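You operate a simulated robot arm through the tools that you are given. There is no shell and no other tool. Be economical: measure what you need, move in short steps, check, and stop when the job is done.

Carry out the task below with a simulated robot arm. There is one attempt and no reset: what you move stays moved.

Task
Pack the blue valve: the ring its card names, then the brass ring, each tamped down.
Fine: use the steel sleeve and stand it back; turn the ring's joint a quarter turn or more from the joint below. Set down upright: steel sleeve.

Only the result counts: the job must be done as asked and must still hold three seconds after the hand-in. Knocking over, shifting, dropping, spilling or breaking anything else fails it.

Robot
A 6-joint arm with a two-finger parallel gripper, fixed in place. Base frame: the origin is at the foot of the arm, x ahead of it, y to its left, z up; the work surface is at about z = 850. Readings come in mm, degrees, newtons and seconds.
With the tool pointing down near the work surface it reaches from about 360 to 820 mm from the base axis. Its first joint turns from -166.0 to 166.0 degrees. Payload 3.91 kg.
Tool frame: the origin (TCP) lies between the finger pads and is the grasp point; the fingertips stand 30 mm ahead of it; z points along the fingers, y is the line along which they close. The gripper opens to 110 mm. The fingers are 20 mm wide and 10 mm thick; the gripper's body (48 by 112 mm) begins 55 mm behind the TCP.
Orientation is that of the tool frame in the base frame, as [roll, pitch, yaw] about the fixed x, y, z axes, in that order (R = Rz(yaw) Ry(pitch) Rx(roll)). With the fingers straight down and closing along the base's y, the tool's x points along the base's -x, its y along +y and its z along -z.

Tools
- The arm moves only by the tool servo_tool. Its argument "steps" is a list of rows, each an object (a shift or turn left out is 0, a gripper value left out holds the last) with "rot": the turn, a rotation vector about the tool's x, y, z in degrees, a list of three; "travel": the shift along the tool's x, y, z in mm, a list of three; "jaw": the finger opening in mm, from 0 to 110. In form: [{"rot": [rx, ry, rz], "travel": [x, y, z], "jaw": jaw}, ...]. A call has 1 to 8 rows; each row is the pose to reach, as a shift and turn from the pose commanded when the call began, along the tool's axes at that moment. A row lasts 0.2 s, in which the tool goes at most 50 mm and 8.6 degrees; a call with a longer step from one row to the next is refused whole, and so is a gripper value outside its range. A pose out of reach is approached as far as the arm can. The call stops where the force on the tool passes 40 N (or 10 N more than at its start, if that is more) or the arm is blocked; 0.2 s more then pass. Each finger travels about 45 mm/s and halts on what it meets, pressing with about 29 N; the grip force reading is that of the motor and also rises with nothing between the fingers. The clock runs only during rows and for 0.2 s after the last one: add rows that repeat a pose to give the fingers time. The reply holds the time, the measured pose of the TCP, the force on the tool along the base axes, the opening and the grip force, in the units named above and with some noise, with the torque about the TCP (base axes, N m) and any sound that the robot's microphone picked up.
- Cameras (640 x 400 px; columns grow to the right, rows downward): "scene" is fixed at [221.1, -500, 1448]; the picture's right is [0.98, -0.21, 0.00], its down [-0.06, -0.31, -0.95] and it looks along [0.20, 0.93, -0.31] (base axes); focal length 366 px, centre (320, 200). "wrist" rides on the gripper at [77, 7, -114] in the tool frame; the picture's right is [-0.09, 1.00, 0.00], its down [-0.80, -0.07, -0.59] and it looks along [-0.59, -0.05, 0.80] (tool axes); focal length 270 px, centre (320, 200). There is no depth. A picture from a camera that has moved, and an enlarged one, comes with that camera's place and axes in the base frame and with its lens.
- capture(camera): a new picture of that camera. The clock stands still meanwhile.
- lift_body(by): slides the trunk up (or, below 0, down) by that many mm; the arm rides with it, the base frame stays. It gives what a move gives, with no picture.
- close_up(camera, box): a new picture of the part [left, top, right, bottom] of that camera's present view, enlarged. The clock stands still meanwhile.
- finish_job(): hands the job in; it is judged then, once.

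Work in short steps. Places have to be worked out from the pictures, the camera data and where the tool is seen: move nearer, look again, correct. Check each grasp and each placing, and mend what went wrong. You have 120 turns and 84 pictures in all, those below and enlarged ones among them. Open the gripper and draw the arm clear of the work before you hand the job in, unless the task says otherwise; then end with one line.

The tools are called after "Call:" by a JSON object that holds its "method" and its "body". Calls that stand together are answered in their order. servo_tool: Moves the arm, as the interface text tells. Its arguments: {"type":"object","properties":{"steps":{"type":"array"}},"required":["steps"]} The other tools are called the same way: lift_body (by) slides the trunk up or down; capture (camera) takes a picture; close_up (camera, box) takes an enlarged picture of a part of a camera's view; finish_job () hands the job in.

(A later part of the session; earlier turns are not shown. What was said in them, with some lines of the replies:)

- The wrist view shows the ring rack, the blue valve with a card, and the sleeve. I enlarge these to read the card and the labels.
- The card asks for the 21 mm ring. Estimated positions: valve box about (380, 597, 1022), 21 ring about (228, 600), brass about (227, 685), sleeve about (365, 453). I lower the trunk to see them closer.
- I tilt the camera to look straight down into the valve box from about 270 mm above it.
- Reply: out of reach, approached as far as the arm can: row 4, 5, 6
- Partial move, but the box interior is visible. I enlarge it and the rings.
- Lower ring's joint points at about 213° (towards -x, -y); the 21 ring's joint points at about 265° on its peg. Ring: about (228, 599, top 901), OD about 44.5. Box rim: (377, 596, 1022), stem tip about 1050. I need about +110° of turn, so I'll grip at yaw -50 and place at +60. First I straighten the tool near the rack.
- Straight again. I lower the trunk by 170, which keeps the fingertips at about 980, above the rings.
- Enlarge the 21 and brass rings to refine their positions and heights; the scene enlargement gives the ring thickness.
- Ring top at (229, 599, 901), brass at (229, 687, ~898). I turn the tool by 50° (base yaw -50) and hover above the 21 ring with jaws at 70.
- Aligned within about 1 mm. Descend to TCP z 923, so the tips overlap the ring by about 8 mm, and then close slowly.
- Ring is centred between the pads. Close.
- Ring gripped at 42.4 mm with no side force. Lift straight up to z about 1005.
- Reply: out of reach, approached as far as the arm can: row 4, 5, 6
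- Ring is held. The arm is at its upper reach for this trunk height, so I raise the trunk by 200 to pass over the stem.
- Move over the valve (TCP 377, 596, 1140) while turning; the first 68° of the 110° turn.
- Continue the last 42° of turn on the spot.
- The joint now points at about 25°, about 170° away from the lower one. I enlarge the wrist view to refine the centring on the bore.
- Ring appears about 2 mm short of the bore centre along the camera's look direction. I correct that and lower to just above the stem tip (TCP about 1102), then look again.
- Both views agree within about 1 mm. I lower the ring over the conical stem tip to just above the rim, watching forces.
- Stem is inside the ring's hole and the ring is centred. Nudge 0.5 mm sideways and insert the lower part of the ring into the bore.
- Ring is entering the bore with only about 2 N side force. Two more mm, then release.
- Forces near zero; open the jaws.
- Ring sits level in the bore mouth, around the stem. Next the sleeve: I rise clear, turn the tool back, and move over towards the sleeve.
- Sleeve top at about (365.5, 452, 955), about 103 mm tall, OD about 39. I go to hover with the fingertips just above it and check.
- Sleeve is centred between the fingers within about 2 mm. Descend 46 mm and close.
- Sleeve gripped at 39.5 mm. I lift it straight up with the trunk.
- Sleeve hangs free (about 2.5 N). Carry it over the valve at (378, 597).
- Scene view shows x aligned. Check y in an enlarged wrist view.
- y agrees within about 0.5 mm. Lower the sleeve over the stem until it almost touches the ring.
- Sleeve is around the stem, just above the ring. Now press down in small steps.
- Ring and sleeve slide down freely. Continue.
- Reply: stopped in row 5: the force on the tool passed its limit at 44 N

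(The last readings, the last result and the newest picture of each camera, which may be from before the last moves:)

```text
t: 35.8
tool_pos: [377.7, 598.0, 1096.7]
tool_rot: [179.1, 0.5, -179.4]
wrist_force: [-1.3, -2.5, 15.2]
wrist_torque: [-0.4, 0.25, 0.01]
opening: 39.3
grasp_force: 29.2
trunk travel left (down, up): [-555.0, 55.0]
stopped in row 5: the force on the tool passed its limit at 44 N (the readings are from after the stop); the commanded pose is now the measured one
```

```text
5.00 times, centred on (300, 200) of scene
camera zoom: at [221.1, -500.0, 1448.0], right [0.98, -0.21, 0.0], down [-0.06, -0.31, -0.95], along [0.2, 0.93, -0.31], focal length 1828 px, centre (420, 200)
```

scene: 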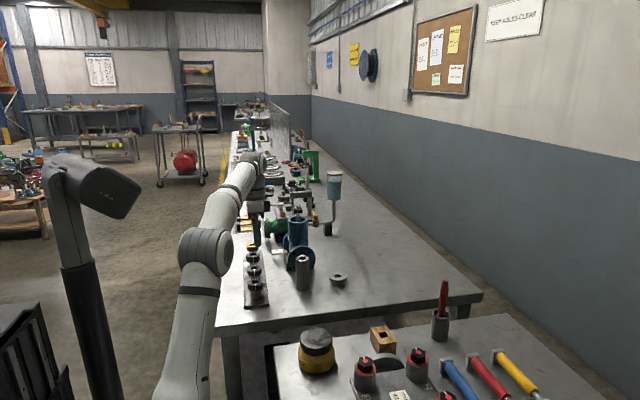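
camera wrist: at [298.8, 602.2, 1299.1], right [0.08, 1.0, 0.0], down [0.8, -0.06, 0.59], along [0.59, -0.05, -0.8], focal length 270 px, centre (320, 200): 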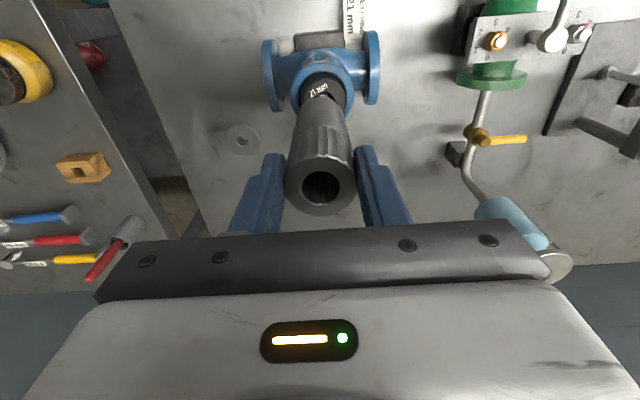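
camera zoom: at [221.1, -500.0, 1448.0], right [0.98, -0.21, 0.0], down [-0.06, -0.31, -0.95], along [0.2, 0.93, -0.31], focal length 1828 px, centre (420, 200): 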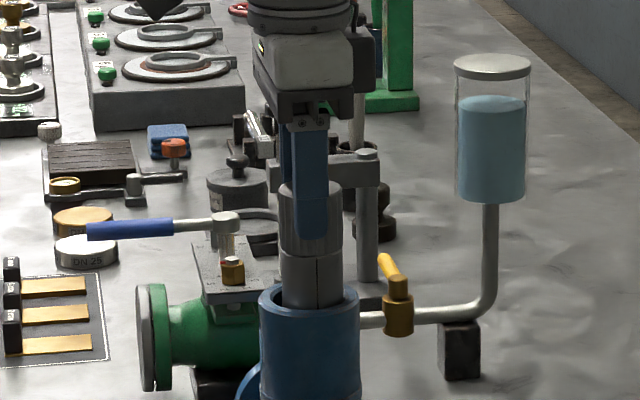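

Stopped at 44 N with the sleeve bottom at about 992, near the expected seat depth (lower ring top about 964–972 plus 21). I press once more to see whether it gives.

Call:
{"method": "servo_tool", "body": {"steps": [{"travel": [0, 0, -2]}, {"travel": [0, 0, -2]}, {"travel": [0, 0, 2]}, {"travel": [0, 0, 5]}, {"travel": [0, 0, 8]}, {"travel": [0, 0, 11]}]}}

Call:
{"method": "close_up", "body": {"camera": "scene", "box": [270, 160, 330, 240]}}

```text
t: 36.8
tool_pos: [377.9, 598.3, 1096.4]
tool_rot: [178.7, 0.7, -179.5]
wrist_force: [-5.3, -6.7, 14.2]
wrist_torque: [-0.9, 0.49, 0.02]
opening: 39.4
grasp_force: 29.0
trunk travel left (down, up): [-555.0, 55.0]
stopped in row 5: the force on the tool passed its limit at 43 N (the readings are from after the stop); the commanded pose is now the measured one
```

```text
5.00 times, centred on (300, 200) of scene
camera zoom: at [221.1, -500.0, 1448.0], right [0.98, -0.21, 0.0], down [-0.06, -0.31, -0.95], along [0.2, 0.93, -0.31], focal length 1828 px, centre (420, 200)
```

zoom: 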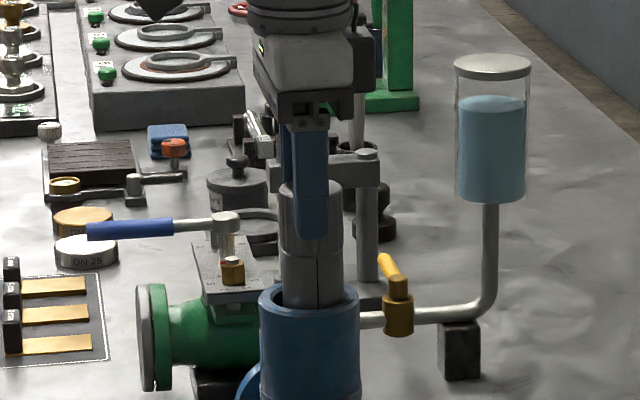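

It does not give: ring is seated. I withdraw the sleeve upward, straightening the small tilt.

Call:
{"method": "servo_tool", "body": {"steps": [{"travel": [0, 0, -3], "rot": [-0.6, -0.3, 0]}, {"travel": [-0.2, 0.3, -12], "rot": [-1.3, -0.7, 0]}, {"travel": [-0.5, 0.7, -30], "rot": [-1.3, -0.7, 0]}, {"travel": [-0.8, 1.3, -55], "rot": [-1.3, -0.7, 0]}, {"travel": [-1.2, 2, -90], "rot": [-1.3, -0.7, 0]}, {"travel": [-1.2, 2, -90], "rot": [-1.3, -0.7, 0]}]}}

Call:
{"method": "close_up", "body": {"camera": "wrist", "box": [260, 40, 390, 220]}}

```text
t: 38.2
tool_pos: [380.1, 604.4, 1183.0]
tool_rot: [177.6, 1.4, -179.5]
wrist_force: [-0.5, 0.2, -2.1]
wrist_torque: [0.01, 0.01, 0.01]
opening: 39.3
grasp_force: 29.2
trunk travel left (down, up): [-555.0, 55.0]
```

```text
2.22 times, centred on (325, 130) of wrist
camera zoom: at [300.1, 602.8, 1295.4], right [0.08, 1.0, 0.04], down [0.79, -0.09, 0.61], along [0.61, -0.01, -0.79], focal length 601 px, centre (309, 356)
```

zoom: 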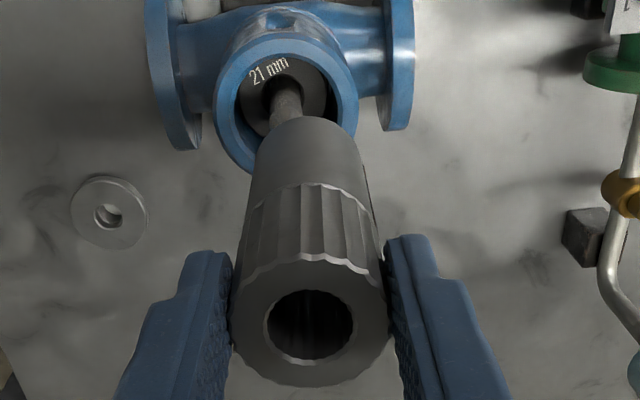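

Rotation sign was wrong (tilt now 2.4° / 1.4°), so I correct it with the opposite sign. Ring is visible deep and level in the bore. I carry the sleeve back to over its spot.

Call:
{"method": "servo_tool", "body": {"steps": [{"travel": [4, -40, -4], "rot": [1.2, 0.7, 0]}, {"travel": [8, -80, -5], "rot": [2.4, 1.4, 0]}, {"travel": [12, -120, -6], "rot": [2.4, 1.4, 0]}, {"travel": [15.8, -149, -6.5], "rot": [2.4, 1.4, 0]}, {"travel": [15.8, -149, -6.5], "rot": [2.4, 1.4, 0]}]}}

Call:
{"method": "close_up", "body": {"camera": "scene", "box": [250, 150, 350, 290]}}

```text
t: 39.4
tool_pos: [365.1, 452.7, 1183.0]
tool_rot: [179.9, -0.1, -179.4]
wrist_force: [-1.2, 0.2, -2.5]
wrist_torque: [-0.01, -0.01, -0.04]
opening: 39.4
grasp_force: 28.6
trunk travel left (down, up): [-555.0, 55.0]
```

```text
2.86 times, centred on (300, 220) of scene
camera zoom: at [221.1, -500.0, 1448.0], right [0.98, -0.21, 0.0], down [-0.06, -0.31, -0.95], along [0.2, 0.93, -0.31], focal length 1044 px, centre (377, 143)
```

zoom: 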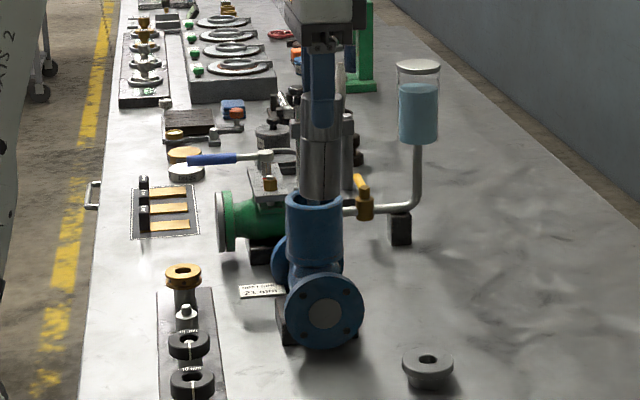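

Lower the trunk by 150, then the last part gently with the arm.

Call:
{"method": "lift_body", "body": {"by": -150}}

Call:
{"method": "servo_tool", "body": {"steps": [{"travel": [0, 1, 30]}, {"travel": [0, 1, 55]}, {"travel": [0, 1, 68]}, {"travel": [0, 1, 72]}, {"travel": [0, 1, 74]}, {"travel": [0, 1, 74]}]}}

Call:
{"method": "close_up", "body": {"camera": "scene", "box": [280, 220, 330, 300]}}

```text
t: 41.1
tool_pos: [363.6, 452.7, 1034.0]
tool_rot: [180.0, -0.1, -179.3]
wrist_force: [0.6, 0.3, -2.3]
wrist_torque: [0.02, 0.03, -0.02]
opening: 39.4
grasp_force: 29.1
trunk travel left (down, up): [-405.0, 205.0]
```

```text
t: 42.5
tool_pos: [363.9, 454.6, 960.9]
tool_rot: [180.0, -0.1, -179.5]
wrist_force: [-0.4, -0.5, -2.5]
wrist_torque: [0.02, -0.03, -0.02]
opening: 39.4
grasp_force: 29.0
trunk travel left (down, up): [-405.0, 205.0]
```

```text
5.00 times, centred on (305, 260) of scene
camera zoom: at [221.1, -500.0, 1448.0], right [0.98, -0.21, 0.0], down [-0.06, -0.31, -0.95], along [0.2, 0.93, -0.31], focal length 1828 px, centre (395, -100)
```

zoom: 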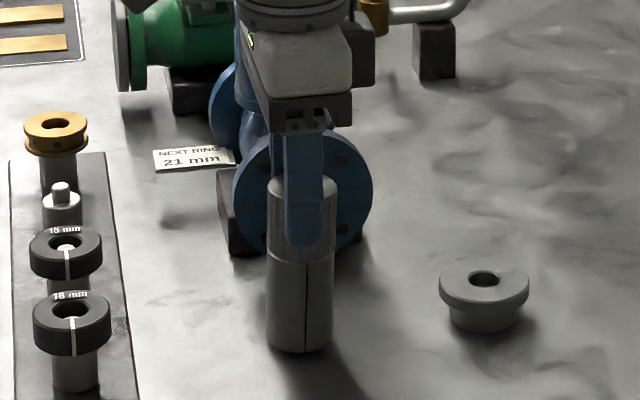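

Still hanging (-2.5 N) with about 5 mm to go. Lower in 1.5 mm steps until it carries.

Call:
{"method": "servo_tool", "body": {"steps": [{"travel": [0, 0, 1.5]}, {"travel": [0, 0, 3]}, {"travel": [0, 0, 4.5]}, {"travel": [0, 0, 4.5]}]}}

```text
t: 43.5
tool_pos: [364.8, 453.5, 956.5]
tool_rot: [180.0, -0.1, -179.4]
wrist_force: [0.9, 0.6, 5.2]
wrist_torque: [0.0, -0.15, -0.01]
opening: 39.5
grasp_force: 28.8
trunk travel left (down, up): [-405.0, 205.0]
```

Sleeve stands on the bench (+5 N). Open slowly and rise straight up.

Call:
{"method": "servo_tool", "body": {"steps": [{"travel": [0, 0, -0.5], "jaw": 42}, {"travel": [0, 0, -0.5], "jaw": 50}, {"travel": [0, 0, -0.5], "jaw": 60}, {"travel": [0, 0, -0.5], "jaw": 64}, {"travel": [0, 0, -40], "jaw": 64}, {"travel": [0, 0, -85], "jaw": 64}, {"travel": [0, 0, -125], "jaw": 64}, {"travel": [0, 0, -125], "jaw": 64}]}}

Call:
{"method": "capture", "body": {"camera": "wrist"}}

```text
t: 45.3
tool_pos: [362.3, 453.8, 1080.4]
tool_rot: [-180.0, -0.1, -179.4]
wrist_force: [-0.6, 0.6, -0.4]
wrist_torque: [0.02, 0.02, 0.01]
opening: 64.2
grasp_force: 0.1
trunk travel left (down, up): [-405.0, 205.0]
```

```text
36 pictures are left
camera wrist: at [284.5, 459.0, 1194.4], right [0.08, 1.0, 0.0], down [0.8, -0.06, 0.59], along [0.59, -0.05, -0.81], focal length 270 px, centre (320, 200)
```

wrist: 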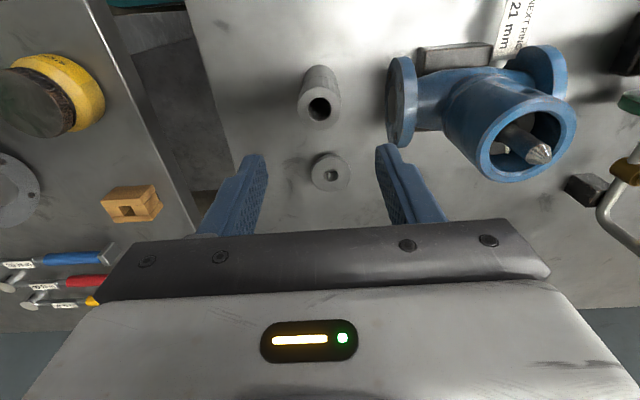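

Sleeve stands. Now go to the brass ring at (229, 687), x first, then y, hovering at z 1000.

Call:
{"method": "servo_tool", "body": {"steps": [{"travel": [45, 0, 0]}, {"travel": [90, 10, 0]}, {"travel": [125, 45, 0]}, {"travel": [130, 93, 0]}, {"travel": [130, 141, 0]}, {"travel": [130, 189, 10]}, {"travel": [130, 235, 25]}, {"travel": [130, 235.6, 70]}]}}

Call:
{"method": "capture", "body": {"camera": "wrist"}}

```text
t: 47.1
tool_pos: [229.4, 683.8, 1012.2]
tool_rot: [-180.0, 0.0, -179.3]
wrist_force: [-0.6, -0.4, -0.6]
wrist_torque: [0.0, -0.04, 0.0]
opening: 63.9
grasp_force: 0.1
trunk travel left (down, up): [-405.0, 205.0]
```

```text
35 pictures are left
camera wrist: at [152.1, 688.0, 1127.1], right [0.08, 1.0, 0.0], down [0.8, -0.06, 0.59], along [0.59, -0.05, -0.81], focal length 270 px, centre (320, 200)
```

wrist: 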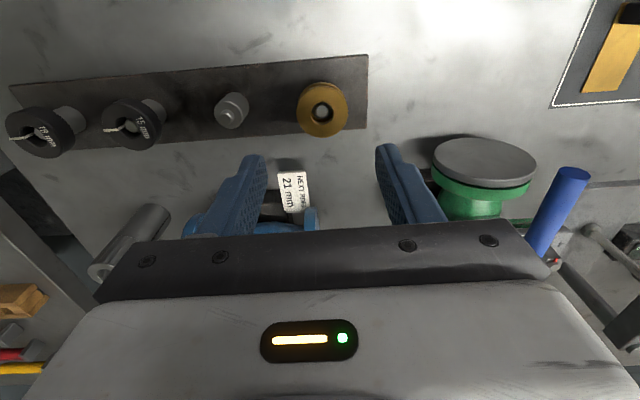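

Hovering beside the green valve with enough clearance. Enlarge the brass ring to refine its centre.

Call:
{"method": "close_up", "body": {"camera": "wrist", "box": [280, 70, 370, 150]}}

```text
5.00 times, centred on (325, 110) of wrist
camera zoom: at [152.1, 688.0, 1127.1], right [0.08, 1.0, 0.0], down [0.8, -0.06, 0.59], along [0.59, -0.05, -0.81], focal length 1351 px, centre (295, 650)
```

zoom: 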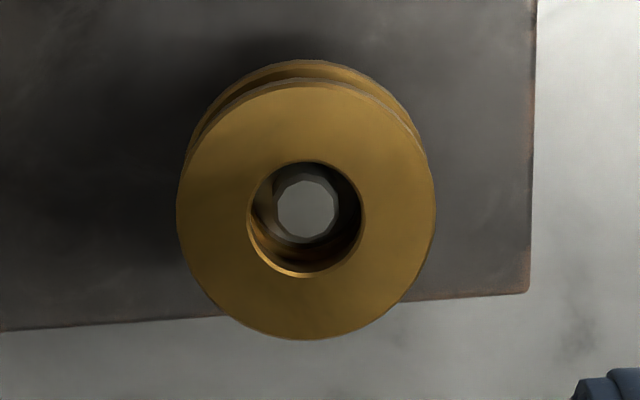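

Brass centre about (227, 683, top ~900). Small correction, then descend to TCP z ~922 and close.

Call:
{"method": "servo_tool", "body": {"steps": [{"travel": [1.5, 1, 35]}, {"travel": [1.5, 1, 65]}, {"travel": [1.5, 1, 91]}, {"travel": [1.5, 1, 91]}, {"travel": [1.5, 1, 91], "jaw": 52}, {"travel": [1.5, 1, 91], "jaw": 38}, {"travel": [1.5, 1, 91], "jaw": 38}, {"travel": [1.5, 1, 91], "jaw": 38}]}}

Call:
{"method": "close_up", "body": {"camera": "wrist", "box": [230, 90, 410, 230]}}

```text
t: 48.9
tool_pos: [230.3, 689.0, 921.0]
tool_rot: [-179.9, -0.2, -179.4]
wrist_force: [-1.1, -12.8, -3.9]
wrist_torque: [-0.36, 0.05, -0.04]
opening: 43.2
grasp_force: 29.0
trunk travel left (down, up): [-405.0, 205.0]
```

```text
2.86 times, centred on (320, 160) of wrist
camera zoom: at [151.3, 694.0, 1034.5], right [0.08, 1.0, 0.0], down [0.8, -0.06, 0.59], along [0.59, -0.05, -0.81], focal length 772 px, centre (320, 314)
```

zoom: 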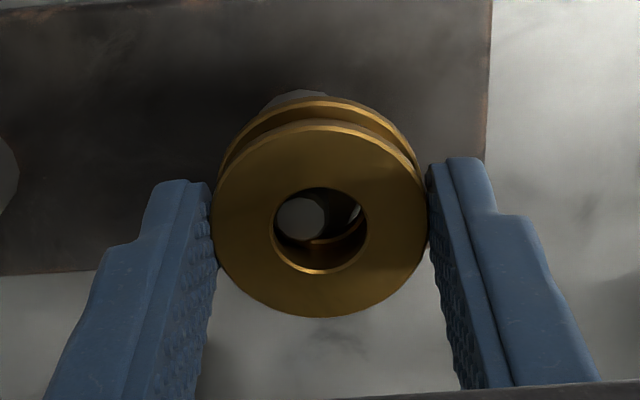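

Gripped at 43.2 mm, but 12.8 N sideways: the ring bears on its pin, with the tool about 3 mm too far in +y. I ease back in -y before lifting.

Call:
{"method": "servo_tool", "body": {"steps": [{"travel": [0, -1.5, 0]}, {"travel": [0, -3, 0]}, {"travel": [0, -3, 0]}]}}

```text
t: 49.7
tool_pos: [229.2, 686.3, 920.3]
tool_rot: [-180.0, -0.2, -179.4]
wrist_force: [0.5, 0.5, -0.8]
wrist_torque: [0.02, 0.03, 0.0]
opening: 42.9
grasp_force: 28.9
trunk travel left (down, up): [-405.0, 205.0]
```

Side force gone. Lift straight up to about 1120.

Call:
{"method": "servo_tool", "body": {"steps": [{"travel": [0, 0, -6]}, {"travel": [0, 0, -25]}, {"travel": [0, 0, -60]}, {"travel": [0, 0, -105]}, {"travel": [0, 0, -150]}, {"travel": [0, 0, -195]}, {"travel": [0, 0, -220]}, {"travel": [0, 0, -220]}]}}

Call:
{"method": "capture", "body": {"camera": "wrist"}}

Call:
{"method": "close_up", "body": {"camera": "scene", "box": [220, 150, 360, 310]}}

```text
t: 51.5
tool_pos: [224.8, 666.1, 1131.6]
tool_rot: [180.0, -0.1, -179.4]
wrist_force: [-1.0, -0.8, -1.0]
wrist_torque: [-0.01, 0.01, -0.02]
opening: 43.0
grasp_force: 29.3
out of reach, approached as far as the arm can: row 6, 7, 8
trunk travel left (down, up): [-405.0, 205.0]
```

```text
32 pictures are left
camera wrist: at [146.8, 670.2, 1245.5], right [0.08, 1.0, 0.0], down [0.8, -0.06, 0.59], along [0.59, -0.05, -0.81], focal length 270 px, centre (320, 200)
```

wrist: 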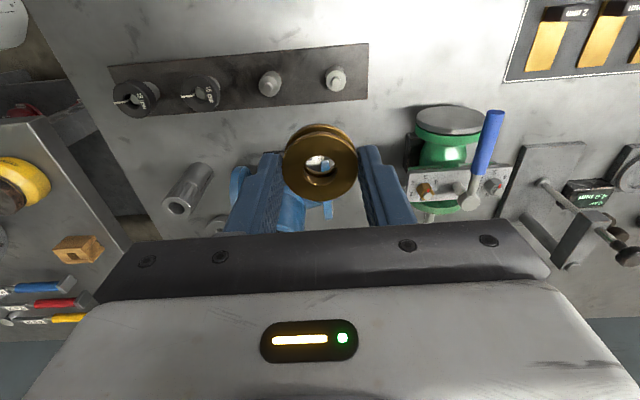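

```text
2.50 times, centred on (290, 230) of scene
camera zoom: at [221.1, -500.0, 1448.0], right [0.98, -0.21, 0.0], down [-0.06, -0.31, -0.95], along [0.2, 0.93, -0.31], focal length 914 px, centre (395, 125)
```

zoom: 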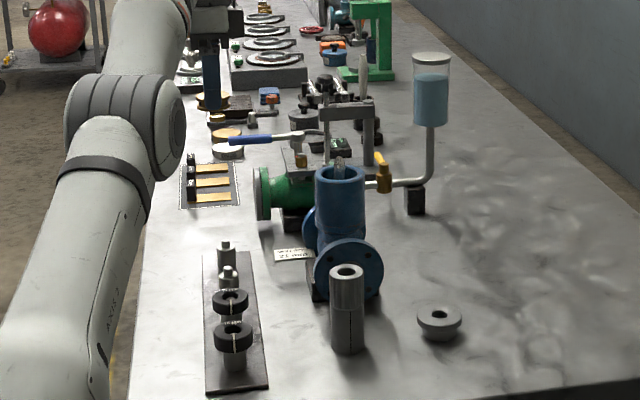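

Brass ring held; rack and sleeve unmoved. Raise the trunk 60 and carry it over the valve.

Call:
{"method": "lift_body", "body": {"by": 60}}

Call:
{"method": "servo_tool", "body": {"steps": [{"travel": [-35, -16, 0]}, {"travel": [-70, -32, 5]}, {"travel": [-105, -48, 20]}, {"travel": [-135, -62, 40]}, {"travel": [-153.1, -68.9, 56]}, {"travel": [-153.1, -68.9, 56]}]}}

Call:
{"method": "close_up", "body": {"camera": "wrist", "box": [260, 60, 380, 210]}}

Call:
{"method": "close_up", "body": {"camera": "scene", "box": [280, 165, 330, 245]}}

```text
t: 52.5
tool_pos: [224.3, 666.2, 1190.8]
tool_rot: [-180.0, -0.1, -179.3]
wrist_force: [0.9, 0.8, -0.7]
wrist_torque: [-0.01, -0.01, 0.02]
opening: 43.1
grasp_force: 29.1
trunk travel left (down, up): [-465.0, 145.0]
```

```text
t: 53.9
tool_pos: [382.5, 598.3, 1133.8]
tool_rot: [-180.0, -0.1, -179.4]
wrist_force: [0.2, 0.4, -0.8]
wrist_torque: [0.01, 0.01, -0.01]
opening: 43.0
grasp_force: 29.1
trunk travel left (down, up): [-465.0, 145.0]
```

```text
2.67 times, centred on (320, 135) of wrist
camera zoom: at [303.1, 603.8, 1247.0], right [0.08, 1.0, 0.0], down [0.8, -0.06, 0.59], along [0.59, -0.05, -0.81], focal length 721 px, centre (320, 373)
```

zoom: 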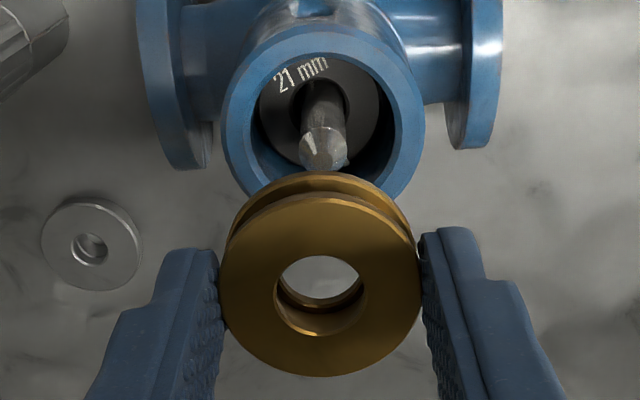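

```text
5.00 times, centred on (305, 205) of scene
camera zoom: at [221.1, -500.0, 1448.0], right [0.98, -0.21, 0.0], down [-0.06, -0.31, -0.95], along [0.2, 0.93, -0.31], focal length 1828 px, centre (395, 175)
```

zoom: 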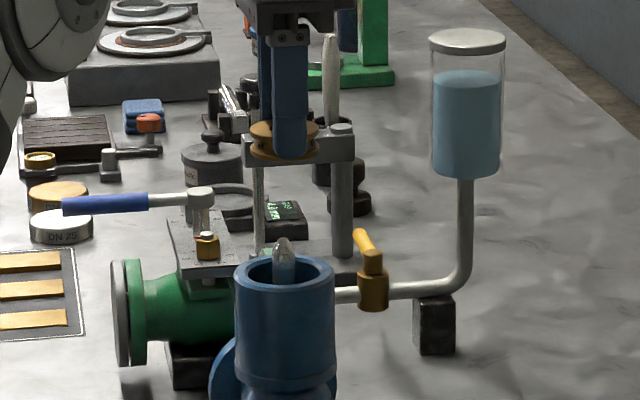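

Alignment: scene says centred in x, wrist suggests about 2 mm over; I shift 1 mm in -x and lower over the stem tip to TCP ~1070.

Call:
{"method": "servo_tool", "body": {"steps": [{"travel": [1, 0.3, 12]}, {"travel": [1, 0.3, 24]}, {"travel": [1, 0.3, 36]}, {"travel": [1, 0.3, 46]}, {"travel": [1, 0.3, 56]}, {"travel": [1, 0.3, 64]}, {"travel": [1, 0.3, 64]}]}}

Call:
{"method": "close_up", "body": {"camera": "wrist", "box": [260, 60, 380, 210]}}

Call:
{"method": "close_up", "body": {"camera": "scene", "box": [280, 165, 330, 245]}}

```text
t: 55.5
tool_pos: [378.0, 599.2, 1069.5]
tool_rot: [-179.9, -0.1, -179.4]
wrist_force: [1.0, 0.0, -0.9]
wrist_torque: [-0.01, 0.03, 0.0]
opening: 43.2
grasp_force: 29.4
trunk travel left (down, up): [-465.0, 145.0]
```

```text
2.67 times, centred on (320, 135) of wrist
camera zoom: at [299.5, 603.9, 1184.8], right [0.08, 1.0, 0.0], down [0.8, -0.06, 0.59], along [0.59, -0.05, -0.81], focal length 721 px, centre (320, 373)
```

zoom: 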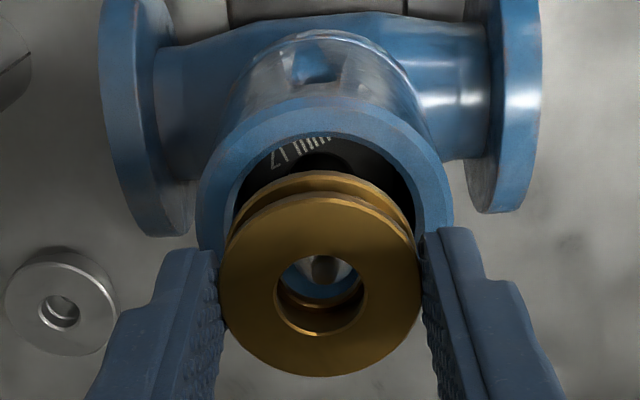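

```text
5.00 times, centred on (305, 205) of scene
camera zoom: at [221.1, -500.0, 1448.0], right [0.98, -0.21, 0.0], down [-0.06, -0.31, -0.95], along [0.2, 0.93, -0.31], focal length 1828 px, centre (395, 175)
```

zoom: 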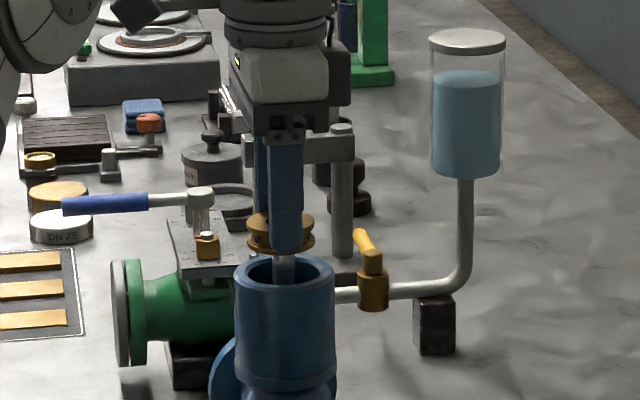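

Scene shows the ring about 2–3 mm short in x of the stem. I shift +1.8 mm in x and look at high magnification.

Call:
{"method": "servo_tool", "body": {"steps": [{"travel": [-1.8, 0, 0]}, {"travel": [-1.8, 0, 2]}]}}

Call:
{"method": "close_up", "body": {"camera": "scene", "box": [288, 195, 318, 225]}}

Call:
{"method": "close_up", "body": {"camera": "wrist", "box": [280, 80, 360, 210]}}

```text
t: 56.1
tool_pos: [377.4, 599.7, 1068.8]
tool_rot: [180.0, -0.1, -179.4]
wrist_force: [0.4, -1.6, -0.6]
wrist_torque: [0.03, 0.0, 0.0]
opening: 43.1
grasp_force: 29.0
trunk travel left (down, up): [-465.0, 145.0]
```

```text
13.33 times, centred on (303, 210) of scene
camera zoom: at [221.1, -500.0, 1448.0], right [0.98, -0.21, 0.0], down [-0.06, -0.31, -0.95], along [0.2, 0.93, -0.31], focal length 4874 px, centre (547, 67)
```

zoom: 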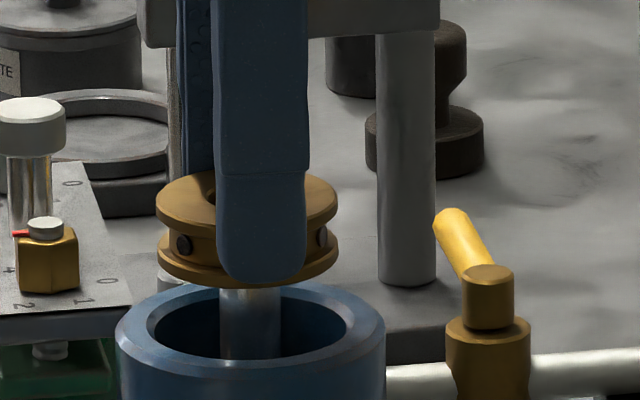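

```text
3.08 times, centred on (320, 145) of wrist
camera zoom: at [300.7, 603.8, 1182.8], right [0.08, 1.0, 0.0], down [0.8, -0.06, 0.59], along [0.59, -0.05, -0.81], focal length 832 px, centre (320, 369)
```

zoom: 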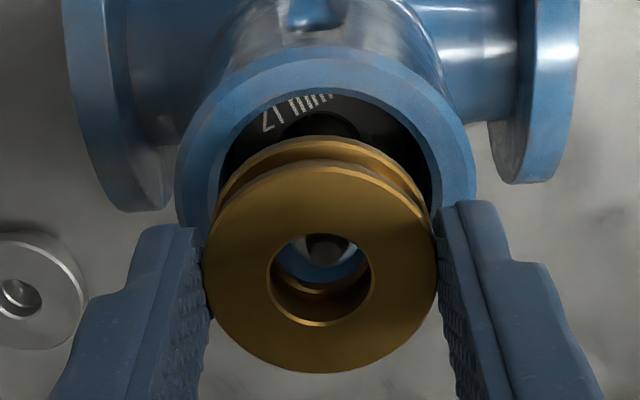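

Aligned within 0.5 mm in the scene view. Lower about 14 mm, so the ring's lower flange enters the bore while the fingertips stay above the rim.

Call:
{"method": "servo_tool", "body": {"steps": [{"travel": [0, 0, 4]}, {"travel": [0, 0, 8]}, {"travel": [0, 0, 11]}, {"travel": [0, 0, 13]}, {"travel": [0, 0, 13]}]}}

Call:
{"method": "close_up", "body": {"camera": "scene", "box": [288, 195, 318, 225]}}

```text
t: 57.3
tool_pos: [380.0, 599.3, 1055.2]
tool_rot: [179.9, -0.1, -179.4]
wrist_force: [-0.2, 0.2, -1.4]
wrist_torque: [-0.03, -0.02, 0.0]
opening: 42.9
grasp_force: 28.8
trunk travel left (down, up): [-465.0, 145.0]
```

```text
13.33 times, centred on (303, 210) of scene
camera zoom: at [221.1, -500.0, 1448.0], right [0.98, -0.21, 0.0], down [-0.06, -0.31, -0.95], along [0.2, 0.93, -0.31], focal length 4874 px, centre (547, 67)
```

zoom: 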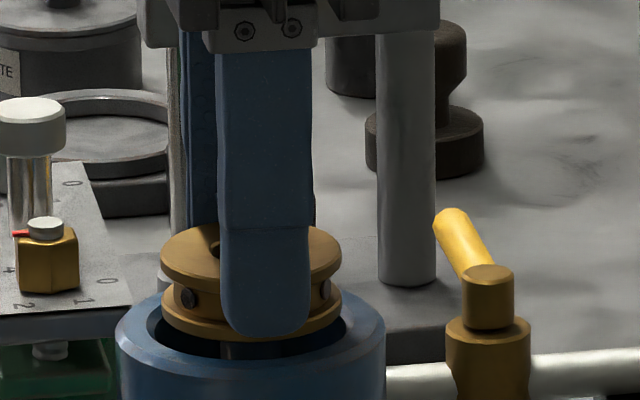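

Ring's bottom is at rim level and the fingertips about 3.5 mm above the rim. Lower 2.5 mm more and release.

Call:
{"method": "servo_tool", "body": {"steps": [{"travel": [0, 0, 1.3]}, {"travel": [0, 0, 2.6]}, {"travel": [0, 0, 2.6]}]}}

Call:
{"method": "servo_tool", "body": {"steps": [{"jaw": 46}, {"jaw": 50}, {"jaw": 56}, {"jaw": 60}, {"jaw": 60}]}}

Call:
{"method": "close_up", "body": {"camera": "scene", "box": [288, 195, 318, 225]}}

Call:
{"method": "close_up", "body": {"camera": "wrist", "box": [260, 60, 380, 210]}}

```text
t: 58.1
tool_pos: [378.7, 599.6, 1052.6]
tool_rot: [-179.9, -0.1, -179.5]
wrist_force: [0.6, -0.1, -0.2]
wrist_torque: [0.01, 0.03, 0.01]
opening: 42.9
grasp_force: 29.1
trunk travel left (down, up): [-465.0, 145.0]
```

```text
t: 59.3
tool_pos: [380.0, 599.9, 1052.2]
tool_rot: [-179.9, 0.0, -179.4]
wrist_force: [-0.1, 0.1, 0.2]
wrist_torque: [-0.03, 0.0, 0.0]
opening: 59.8
grasp_force: 0.2
trunk travel left (down, up): [-465.0, 145.0]
```

```text
13.33 times, centred on (303, 210) of scene
camera zoom: at [221.1, -500.0, 1448.0], right [0.98, -0.21, 0.0], down [-0.06, -0.31, -0.95], along [0.2, 0.93, -0.31], focal length 4874 px, centre (547, 67)
```

zoom: 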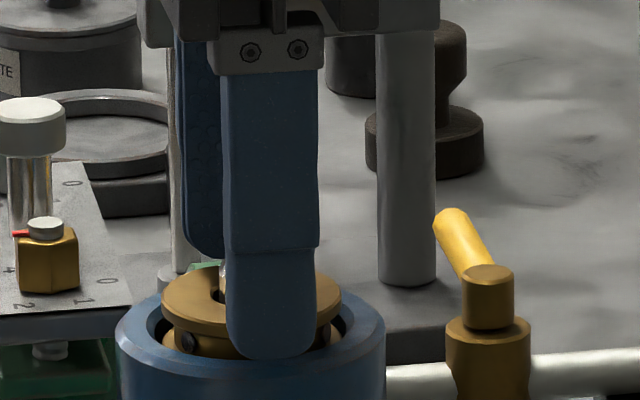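

```text
2.67 times, centred on (320, 135) of wrist
camera zoom: at [301.3, 603.7, 1166.6], right [0.08, 1.0, 0.0], down [0.8, -0.06, 0.59], along [0.59, -0.05, -0.81], focal length 721 px, centre (320, 373)
```

zoom: 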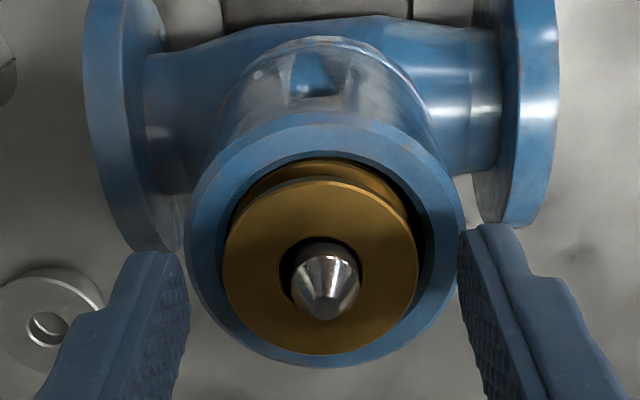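

Brass ring sits level in the mouth. Rise and go back over the sleeve.

Call:
{"method": "servo_tool", "body": {"steps": [{"travel": [0, 0, -40]}, {"travel": [0, 0, -80]}, {"travel": [5, -40, -80], "jaw": 64}, {"travel": [10, -85, -70]}, {"travel": [15, -128, -50]}, {"travel": [15.5, -145, -10]}, {"travel": [15.5, -145, 30]}, {"travel": [15.5, -145, 50]}]}}

Call:
{"method": "close_up", "body": {"camera": "wrist", "box": [220, 60, 420, 230]}}

```text
t: 61.1
tool_pos: [363.6, 453.3, 1000.7]
tool_rot: [-180.0, -0.1, -179.4]
wrist_force: [0.1, 0.3, -0.2]
wrist_torque: [-0.01, 0.04, 0.02]
opening: 63.7
grasp_force: 0.1
trunk travel left (down, up): [-465.0, 145.0]
```

```text
2.35 times, centred on (320, 145) of wrist
camera zoom: at [286.6, 457.2, 1114.4], right [0.08, 1.0, 0.0], down [0.8, -0.06, 0.59], along [0.59, -0.05, -0.81], focal length 636 px, centre (320, 329)
```

zoom: 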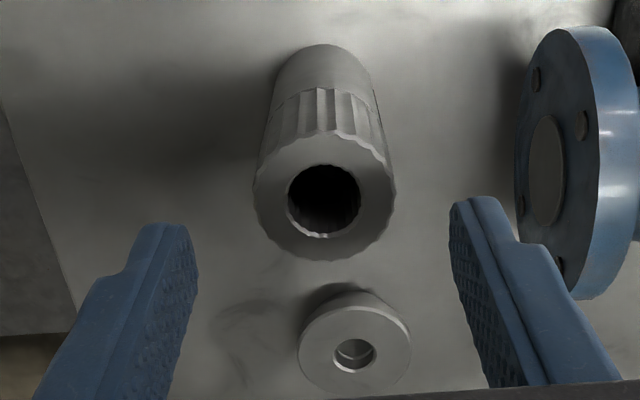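

Sleeve is about 2 mm further in -x relative to the tool. Correct, descend 44 mm, and grip as before.

Call:
{"method": "servo_tool", "body": {"steps": [{"travel": [2, 0.8, 20]}, {"travel": [2, 0.8, 44]}, {"travel": [2, 0.8, 44]}, {"travel": [2, 0.8, 44], "jaw": 50}, {"travel": [2, 0.8, 44], "jaw": 42}, {"travel": [2, 0.8, 44], "jaw": 33}, {"travel": [2, 0.8, 44], "jaw": 33}, {"travel": [2, 0.8, 44], "jaw": 33}]}}

Call:
{"method": "close_up", "body": {"camera": "wrist", "box": [220, 60, 420, 240]}}

```text
t: 62.9
tool_pos: [363.8, 454.8, 959.3]
tool_rot: [179.9, -0.1, -179.4]
wrist_force: [-0.4, -0.1, -0.4]
wrist_torque: [-0.03, -0.01, -0.03]
opening: 39.5
grasp_force: 28.9
trunk travel left (down, up): [-465.0, 145.0]
```

```text
2.22 times, centred on (320, 150) of wrist
camera zoom: at [286.2, 458.7, 1072.8], right [0.08, 1.0, 0.0], down [0.8, -0.06, 0.59], along [0.59, -0.05, -0.81], focal length 601 px, centre (320, 311)
```

zoom: 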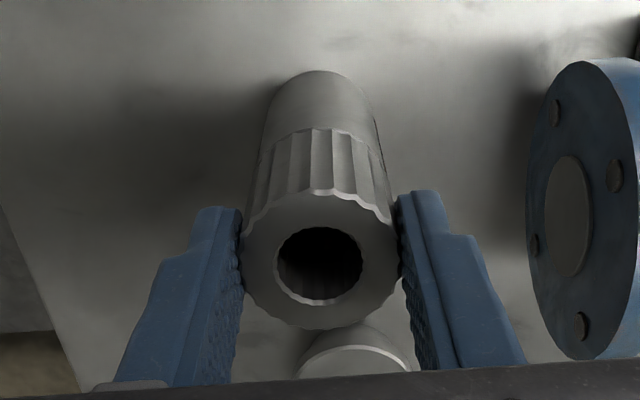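

Gripped at 39.5 mm. Lift with the trunk and arm, then carry to the valve.

Call:
{"method": "lift_body", "body": {"by": 120}}

Call:
{"method": "servo_tool", "body": {"steps": [{"travel": [0, 0, -45]}, {"travel": [0, 0, -90]}, {"travel": [0, 0, -118]}, {"travel": [-4, 40, -118]}, {"travel": [-9, 80, -118]}, {"travel": [-13, 120, -118]}, {"travel": [-15.5, 143, -118]}, {"travel": [-15.5, 143, -118]}]}}

Call:
{"method": "close_up", "body": {"camera": "scene", "box": [280, 165, 330, 235]}}

Call:
{"method": "close_up", "body": {"camera": "wrist", "box": [260, 60, 390, 220]}}

```text
t: 64.4
tool_pos: [364.2, 455.6, 1078.8]
tool_rot: [-179.9, -0.1, -179.4]
wrist_force: [-0.2, -0.4, -2.2]
wrist_torque: [0.0, 0.01, -0.03]
opening: 39.8
grasp_force: 29.4
trunk travel left (down, up): [-585.0, 25.0]
```

```text
t: 66.2
tool_pos: [380.3, 598.6, 1196.5]
tool_rot: [-180.0, 0.0, -179.4]
wrist_force: [0.4, -0.1, -3.1]
wrist_torque: [-0.01, 0.0, -0.03]
opening: 39.3
grasp_force: 29.2
trunk travel left (down, up): [-585.0, 25.0]
```

```text
5.71 times, centred on (305, 200) of scene
camera zoom: at [221.1, -500.0, 1448.0], right [0.98, -0.21, 0.0], down [-0.06, -0.31, -0.95], along [0.2, 0.93, -0.31], focal length 2089 px, centre (406, 200)
```

zoom: 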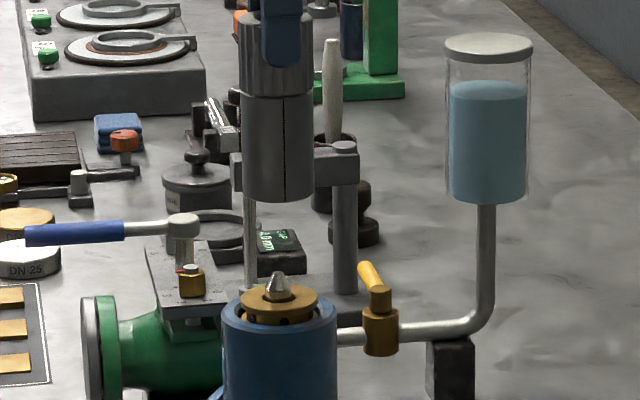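

```text
2.50 times, centred on (325, 140) of wrist
camera zoom: at [302.3, 602.6, 1310.4], right [0.08, 1.0, 0.0], down [0.8, -0.06, 0.59], along [0.59, -0.05, -0.81], focal length 676 px, centre (308, 350)
```

zoom: 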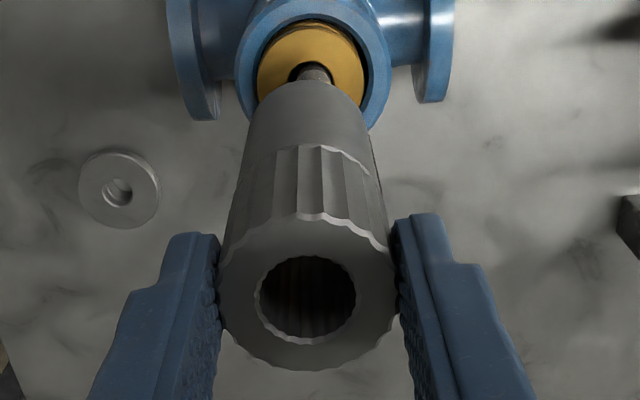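

Aligned as before. Lower the sleeve over the stem onto the brass ring.

Call:
{"method": "servo_tool", "body": {"steps": [{"travel": [0, 0, 14]}, {"travel": [0, 0, 28]}, {"travel": [0, 0, 38]}, {"travel": [0, 0, 46]}, {"travel": [0, 0, 52]}, {"travel": [0, 0, 52]}]}}

Call:
{"method": "close_up", "body": {"camera": "scene", "box": [280, 165, 330, 235]}}

```text
t: 67.6
tool_pos: [379.5, 595.7, 1144.0]
tool_rot: [-179.9, 0.0, -179.4]
wrist_force: [-0.2, -0.1, -1.5]
wrist_torque: [0.01, -0.01, 0.03]
opening: 39.5
grasp_force: 28.6
trunk travel left (down, up): [-585.0, 25.0]
```

```text
5.71 times, centred on (305, 200) of scene
camera zoom: at [221.1, -500.0, 1448.0], right [0.98, -0.21, 0.0], down [-0.06, -0.31, -0.95], along [0.2, 0.93, -0.31], focal length 2089 px, centre (406, 200)
```

zoom: 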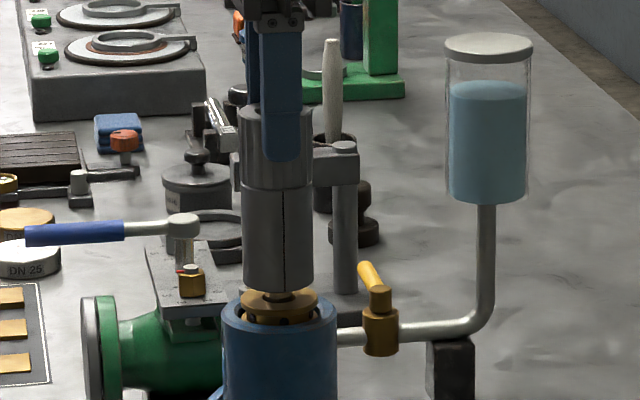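

Now tamp: press down in small steps; I expect a stop near TCP z ≈ 1113.

Call:
{"method": "servo_tool", "body": {"steps": [{"travel": [-0.5, 0, 6]}, {"travel": [-0.5, 0, 12]}, {"travel": [-0.5, 0, 18]}, {"travel": [-0.5, 0, 24]}, {"travel": [-0.5, 0, 29]}, {"travel": [-0.5, 0, 33]}, {"travel": [-0.5, 0, 37]}, {"travel": [-0.5, 0, 41]}]}}

Call:
{"method": "close_up", "body": {"camera": "scene", "box": [280, 165, 330, 235]}}

```text
t: 69.4
tool_pos: [379.3, 598.5, 1112.2]
tool_rot: [179.3, 0.3, -179.4]
wrist_force: [-1.6, -1.8, 15.2]
wrist_torque: [-0.48, 0.3, -0.02]
opening: 39.2
grasp_force: 29.0
trunk travel left (down, up): [-585.0, 25.0]
stopped in row 8: the force on the tool passed its limit at 44 N (the readings are from after the stop); the commanded pose is now the measured one
```

```text
5.71 times, centred on (305, 200) of scene
camera zoom: at [221.1, -500.0, 1448.0], right [0.98, -0.21, 0.0], down [-0.06, -0.31, -0.95], along [0.2, 0.93, -0.31], focal length 2089 px, centre (406, 200)
```

zoom: 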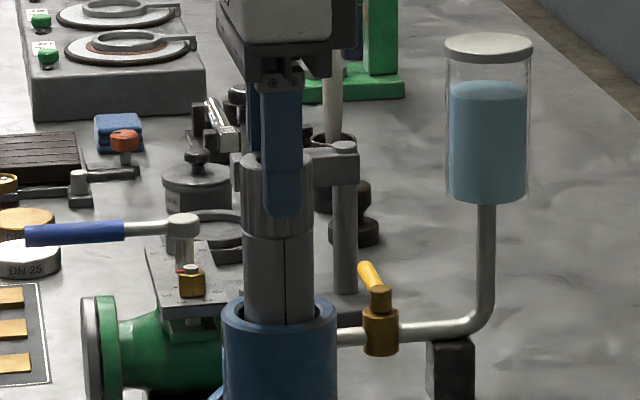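

It stopped at 44 N at z 1112, matching the expected seat. Withdraw the sleeve, straightening the tilt.

Call:
{"method": "servo_tool", "body": {"steps": [{"travel": [0, 0, -4], "rot": [0.3, 0.1, 0]}, {"travel": [0, 0.3, -14], "rot": [0.7, 0.3, 0]}, {"travel": [0, 0.5, -35], "rot": [0.7, 0.3, 0]}, {"travel": [-0.3, 0.8, -60], "rot": [0.7, 0.3, 0]}, {"travel": [-0.4, 1, -84], "rot": [0.7, 0.3, 0]}, {"travel": [-0.4, 1, -84], "rot": [0.7, 0.3, 0]}]}}

Call:
{"method": "close_up", "body": {"camera": "wrist", "box": [260, 40, 390, 220]}}

```text
t: 70.8
tool_pos: [378.3, 597.5, 1195.9]
tool_rot: [-179.8, -0.2, -179.4]
wrist_force: [0.5, -0.6, -2.3]
wrist_torque: [0.0, 0.01, 0.0]
opening: 39.3
grasp_force: 28.9
trunk travel left (down, up): [-585.0, 25.0]
```

```text
2.22 times, centred on (325, 130) of wrist
camera zoom: at [301.3, 603.1, 1309.6], right [0.08, 1.0, 0.0], down [0.8, -0.06, 0.59], along [0.59, -0.05, -0.81], focal length 601 px, centre (309, 356)
```

zoom: 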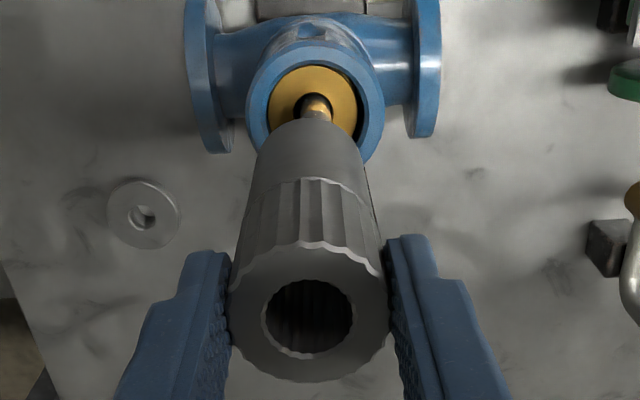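

Brass is down inside, level. Carry the sleeve back and lower it towards its spot.

Call:
{"method": "servo_tool", "body": {"steps": [{"travel": [4, -40, 0]}, {"travel": [9, -80, 0]}, {"travel": [13, -120, 0]}, {"travel": [15.5, -143, 0]}, {"travel": [15.5, -143, 40]}, {"travel": [15.5, -143, 80]}, {"travel": [15.5, -143, 112]}, {"travel": [15.5, -143, 112]}]}}

Call:
{"method": "lift_body", "body": {"by": -115}}

Call:
{"method": "close_up", "body": {"camera": "scene", "box": [280, 220, 330, 300]}}

```text
t: 72.6
tool_pos: [365.1, 454.1, 1080.2]
tool_rot: [-179.9, -0.2, -179.5]
wrist_force: [-0.1, 0.1, -2.3]
wrist_torque: [0.02, 0.01, -0.01]
opening: 39.4
grasp_force: 29.3
trunk travel left (down, up): [-585.0, 25.0]
```

```text
t: 74.1
tool_pos: [364.4, 453.1, 965.6]
tool_rot: [-179.8, -0.3, -179.4]
wrist_force: [0.4, 0.2, -2.1]
wrist_torque: [-0.04, -0.02, 0.01]
opening: 39.6
grasp_force: 29.6
trunk travel left (down, up): [-470.0, 140.0]
```

```text
5.00 times, centred on (305, 260) of scene
camera zoom: at [221.1, -500.0, 1448.0], right [0.98, -0.21, 0.0], down [-0.06, -0.31, -0.95], along [0.2, 0.93, -0.31], focal length 1828 px, centre (395, -100)
```

zoom: 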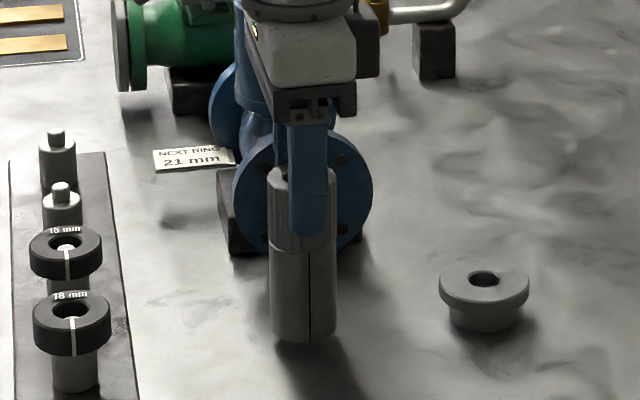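

Still hanging, about 5–6 mm above the bench. Lower gently.

Call:
{"method": "servo_tool", "body": {"steps": [{"travel": [0, 0, 2]}, {"travel": [0, 0, 3.5]}, {"travel": [0, 0, 5]}, {"travel": [0, 0, 5]}]}}

```text
t: 75.1
tool_pos: [366.8, 454.3, 960.4]
tool_rot: [-179.6, -0.3, -179.3]
wrist_force: [-0.3, -0.6, -2.0]
wrist_torque: [0.0, 0.05, -0.03]
opening: 39.5
grasp_force: 28.8
trunk travel left (down, up): [-470.0, 140.0]
```

Call:
{"method": "servo_tool", "body": {"steps": [{"travel": [0, 0, 1]}, {"travel": [0, 0, 2]}, {"travel": [0, 0, 2]}]}}

```text
t: 75.9
tool_pos: [365.6, 454.1, 957.7]
tool_rot: [-179.7, -0.1, -179.4]
wrist_force: [0.0, 0.0, -1.7]
wrist_torque: [0.01, -0.01, 0.01]
opening: 39.1
grasp_force: 28.4
trunk travel left (down, up): [-470.0, 140.0]
```

Still hanging (-1.7 N); continue in 1 mm steps.

Call:
{"method": "servo_tool", "body": {"steps": [{"travel": [0, 0, 1]}, {"travel": [0, 0, 1.5]}, {"travel": [0, 0, 1.5]}]}}

```text
t: 76.7
tool_pos: [365.5, 454.1, 956.4]
tool_rot: [-179.7, -0.1, -179.3]
wrist_force: [-0.7, 0.5, -1.8]
wrist_torque: [-0.05, 0.0, -0.02]
opening: 39.4
grasp_force: 28.9
trunk travel left (down, up): [-470.0, 140.0]
```

Call:
{"method": "servo_tool", "body": {"steps": [{"travel": [0, 0, 1]}, {"travel": [0, 0, 1.5]}, {"travel": [0, 0, 1.5]}]}}

```text
t: 77.5
tool_pos: [365.8, 453.4, 955.1]
tool_rot: [-179.9, -0.1, -179.4]
wrist_force: [1.5, 0.7, 4.1]
wrist_torque: [0.19, -0.22, 0.0]
opening: 39.7
grasp_force: 28.9
trunk travel left (down, up): [-470.0, 140.0]
```

Contact (+4 N). Release and rise.

Call:
{"method": "servo_tool", "body": {"steps": [{"travel": [0, 0, -0.5], "jaw": 42}, {"travel": [0, 0, -0.5], "jaw": 50}, {"travel": [0, 0, -0.5], "jaw": 60}, {"travel": [0, 0, -0.5], "jaw": 64}, {"travel": [0, 0, -40], "jaw": 64}, {"travel": [0, 0, -85], "jaw": 64}, {"travel": [0, 0, -130], "jaw": 64}, {"travel": [0, 0, -175], "jaw": 64}]}}

Call:
{"method": "capture", "body": {"camera": "wrist"}}

Call:
{"method": "close_up", "body": {"camera": "scene", "box": [230, 180, 350, 310]}}

```text
t: 79.3
tool_pos: [365.7, 453.0, 1133.4]
tool_rot: [-179.7, -0.2, -179.3]
wrist_force: [0.5, 0.6, -0.2]
wrist_torque: [0.01, 0.01, -0.01]
opening: 64.1
grasp_force: 0.1
trunk travel left (down, up): [-470.0, 140.0]
```

```text
13 pictures are left
camera wrist: at [288.7, 458.0, 1247.0], right [0.08, 1.0, -0.01], down [0.8, -0.06, 0.59], along [0.59, -0.05, -0.81], focal length 270 px, centre (320, 200)
```

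wrist: 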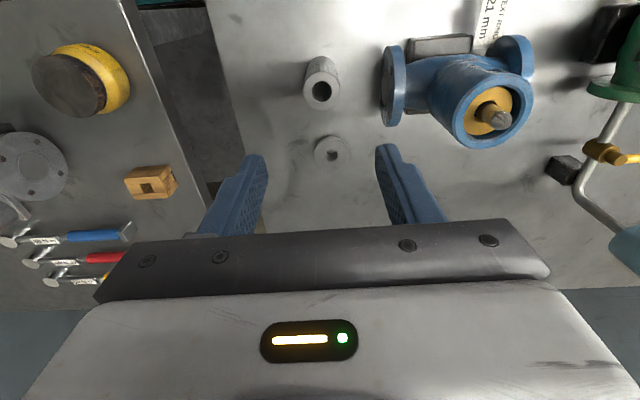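

```text
3.08 times, centred on (290, 245) of scene
camera zoom: at [221.1, -500.0, 1448.0], right [0.98, -0.21, 0.0], down [-0.06, -0.31, -0.95], along [0.2, 0.93, -0.31], focal length 1125 px, centre (412, 62)
```

zoom: 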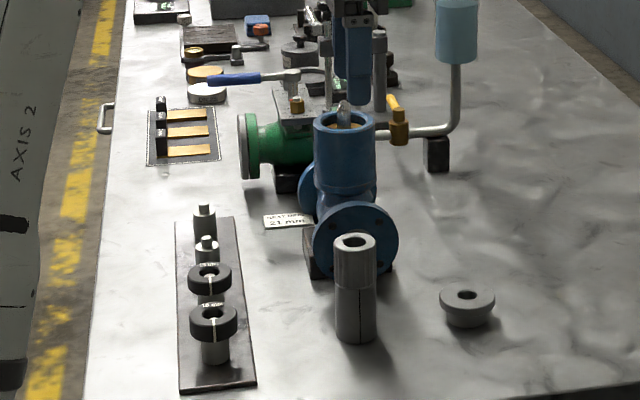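

Sleeve stands upright in its place, the brass ring is down level, and everything else is unmoved. Draw the arm back clear.

Call:
{"method": "servo_tool", "body": {"steps": [{"travel": [40, 0, -20]}, {"travel": [80, 0, -40]}, {"travel": [120, 0, -60]}, {"travel": [120, 0, -60]}]}}

Call:
{"method": "finish_job", "body": {}}

```text
t: 80.3
tool_pos: [246.4, 452.5, 1192.5]
tool_rot: [-179.7, -0.1, -179.3]
wrist_force: [-0.6, 0.0, -0.1]
wrist_torque: [-0.01, -0.02, 0.01]
opening: 64.0
grasp_force: 0.0
trunk travel left (down, up): [-470.0, 140.0]
```

```text
The job is handed in.
```

The job is handed in: the blue valve has its 21 mm ring, with its joint about 170° from the one below, and the brass ring on top. Each was tamped to a firm stop at about 44 N, and the steel sleeve is standing upright back in its place.
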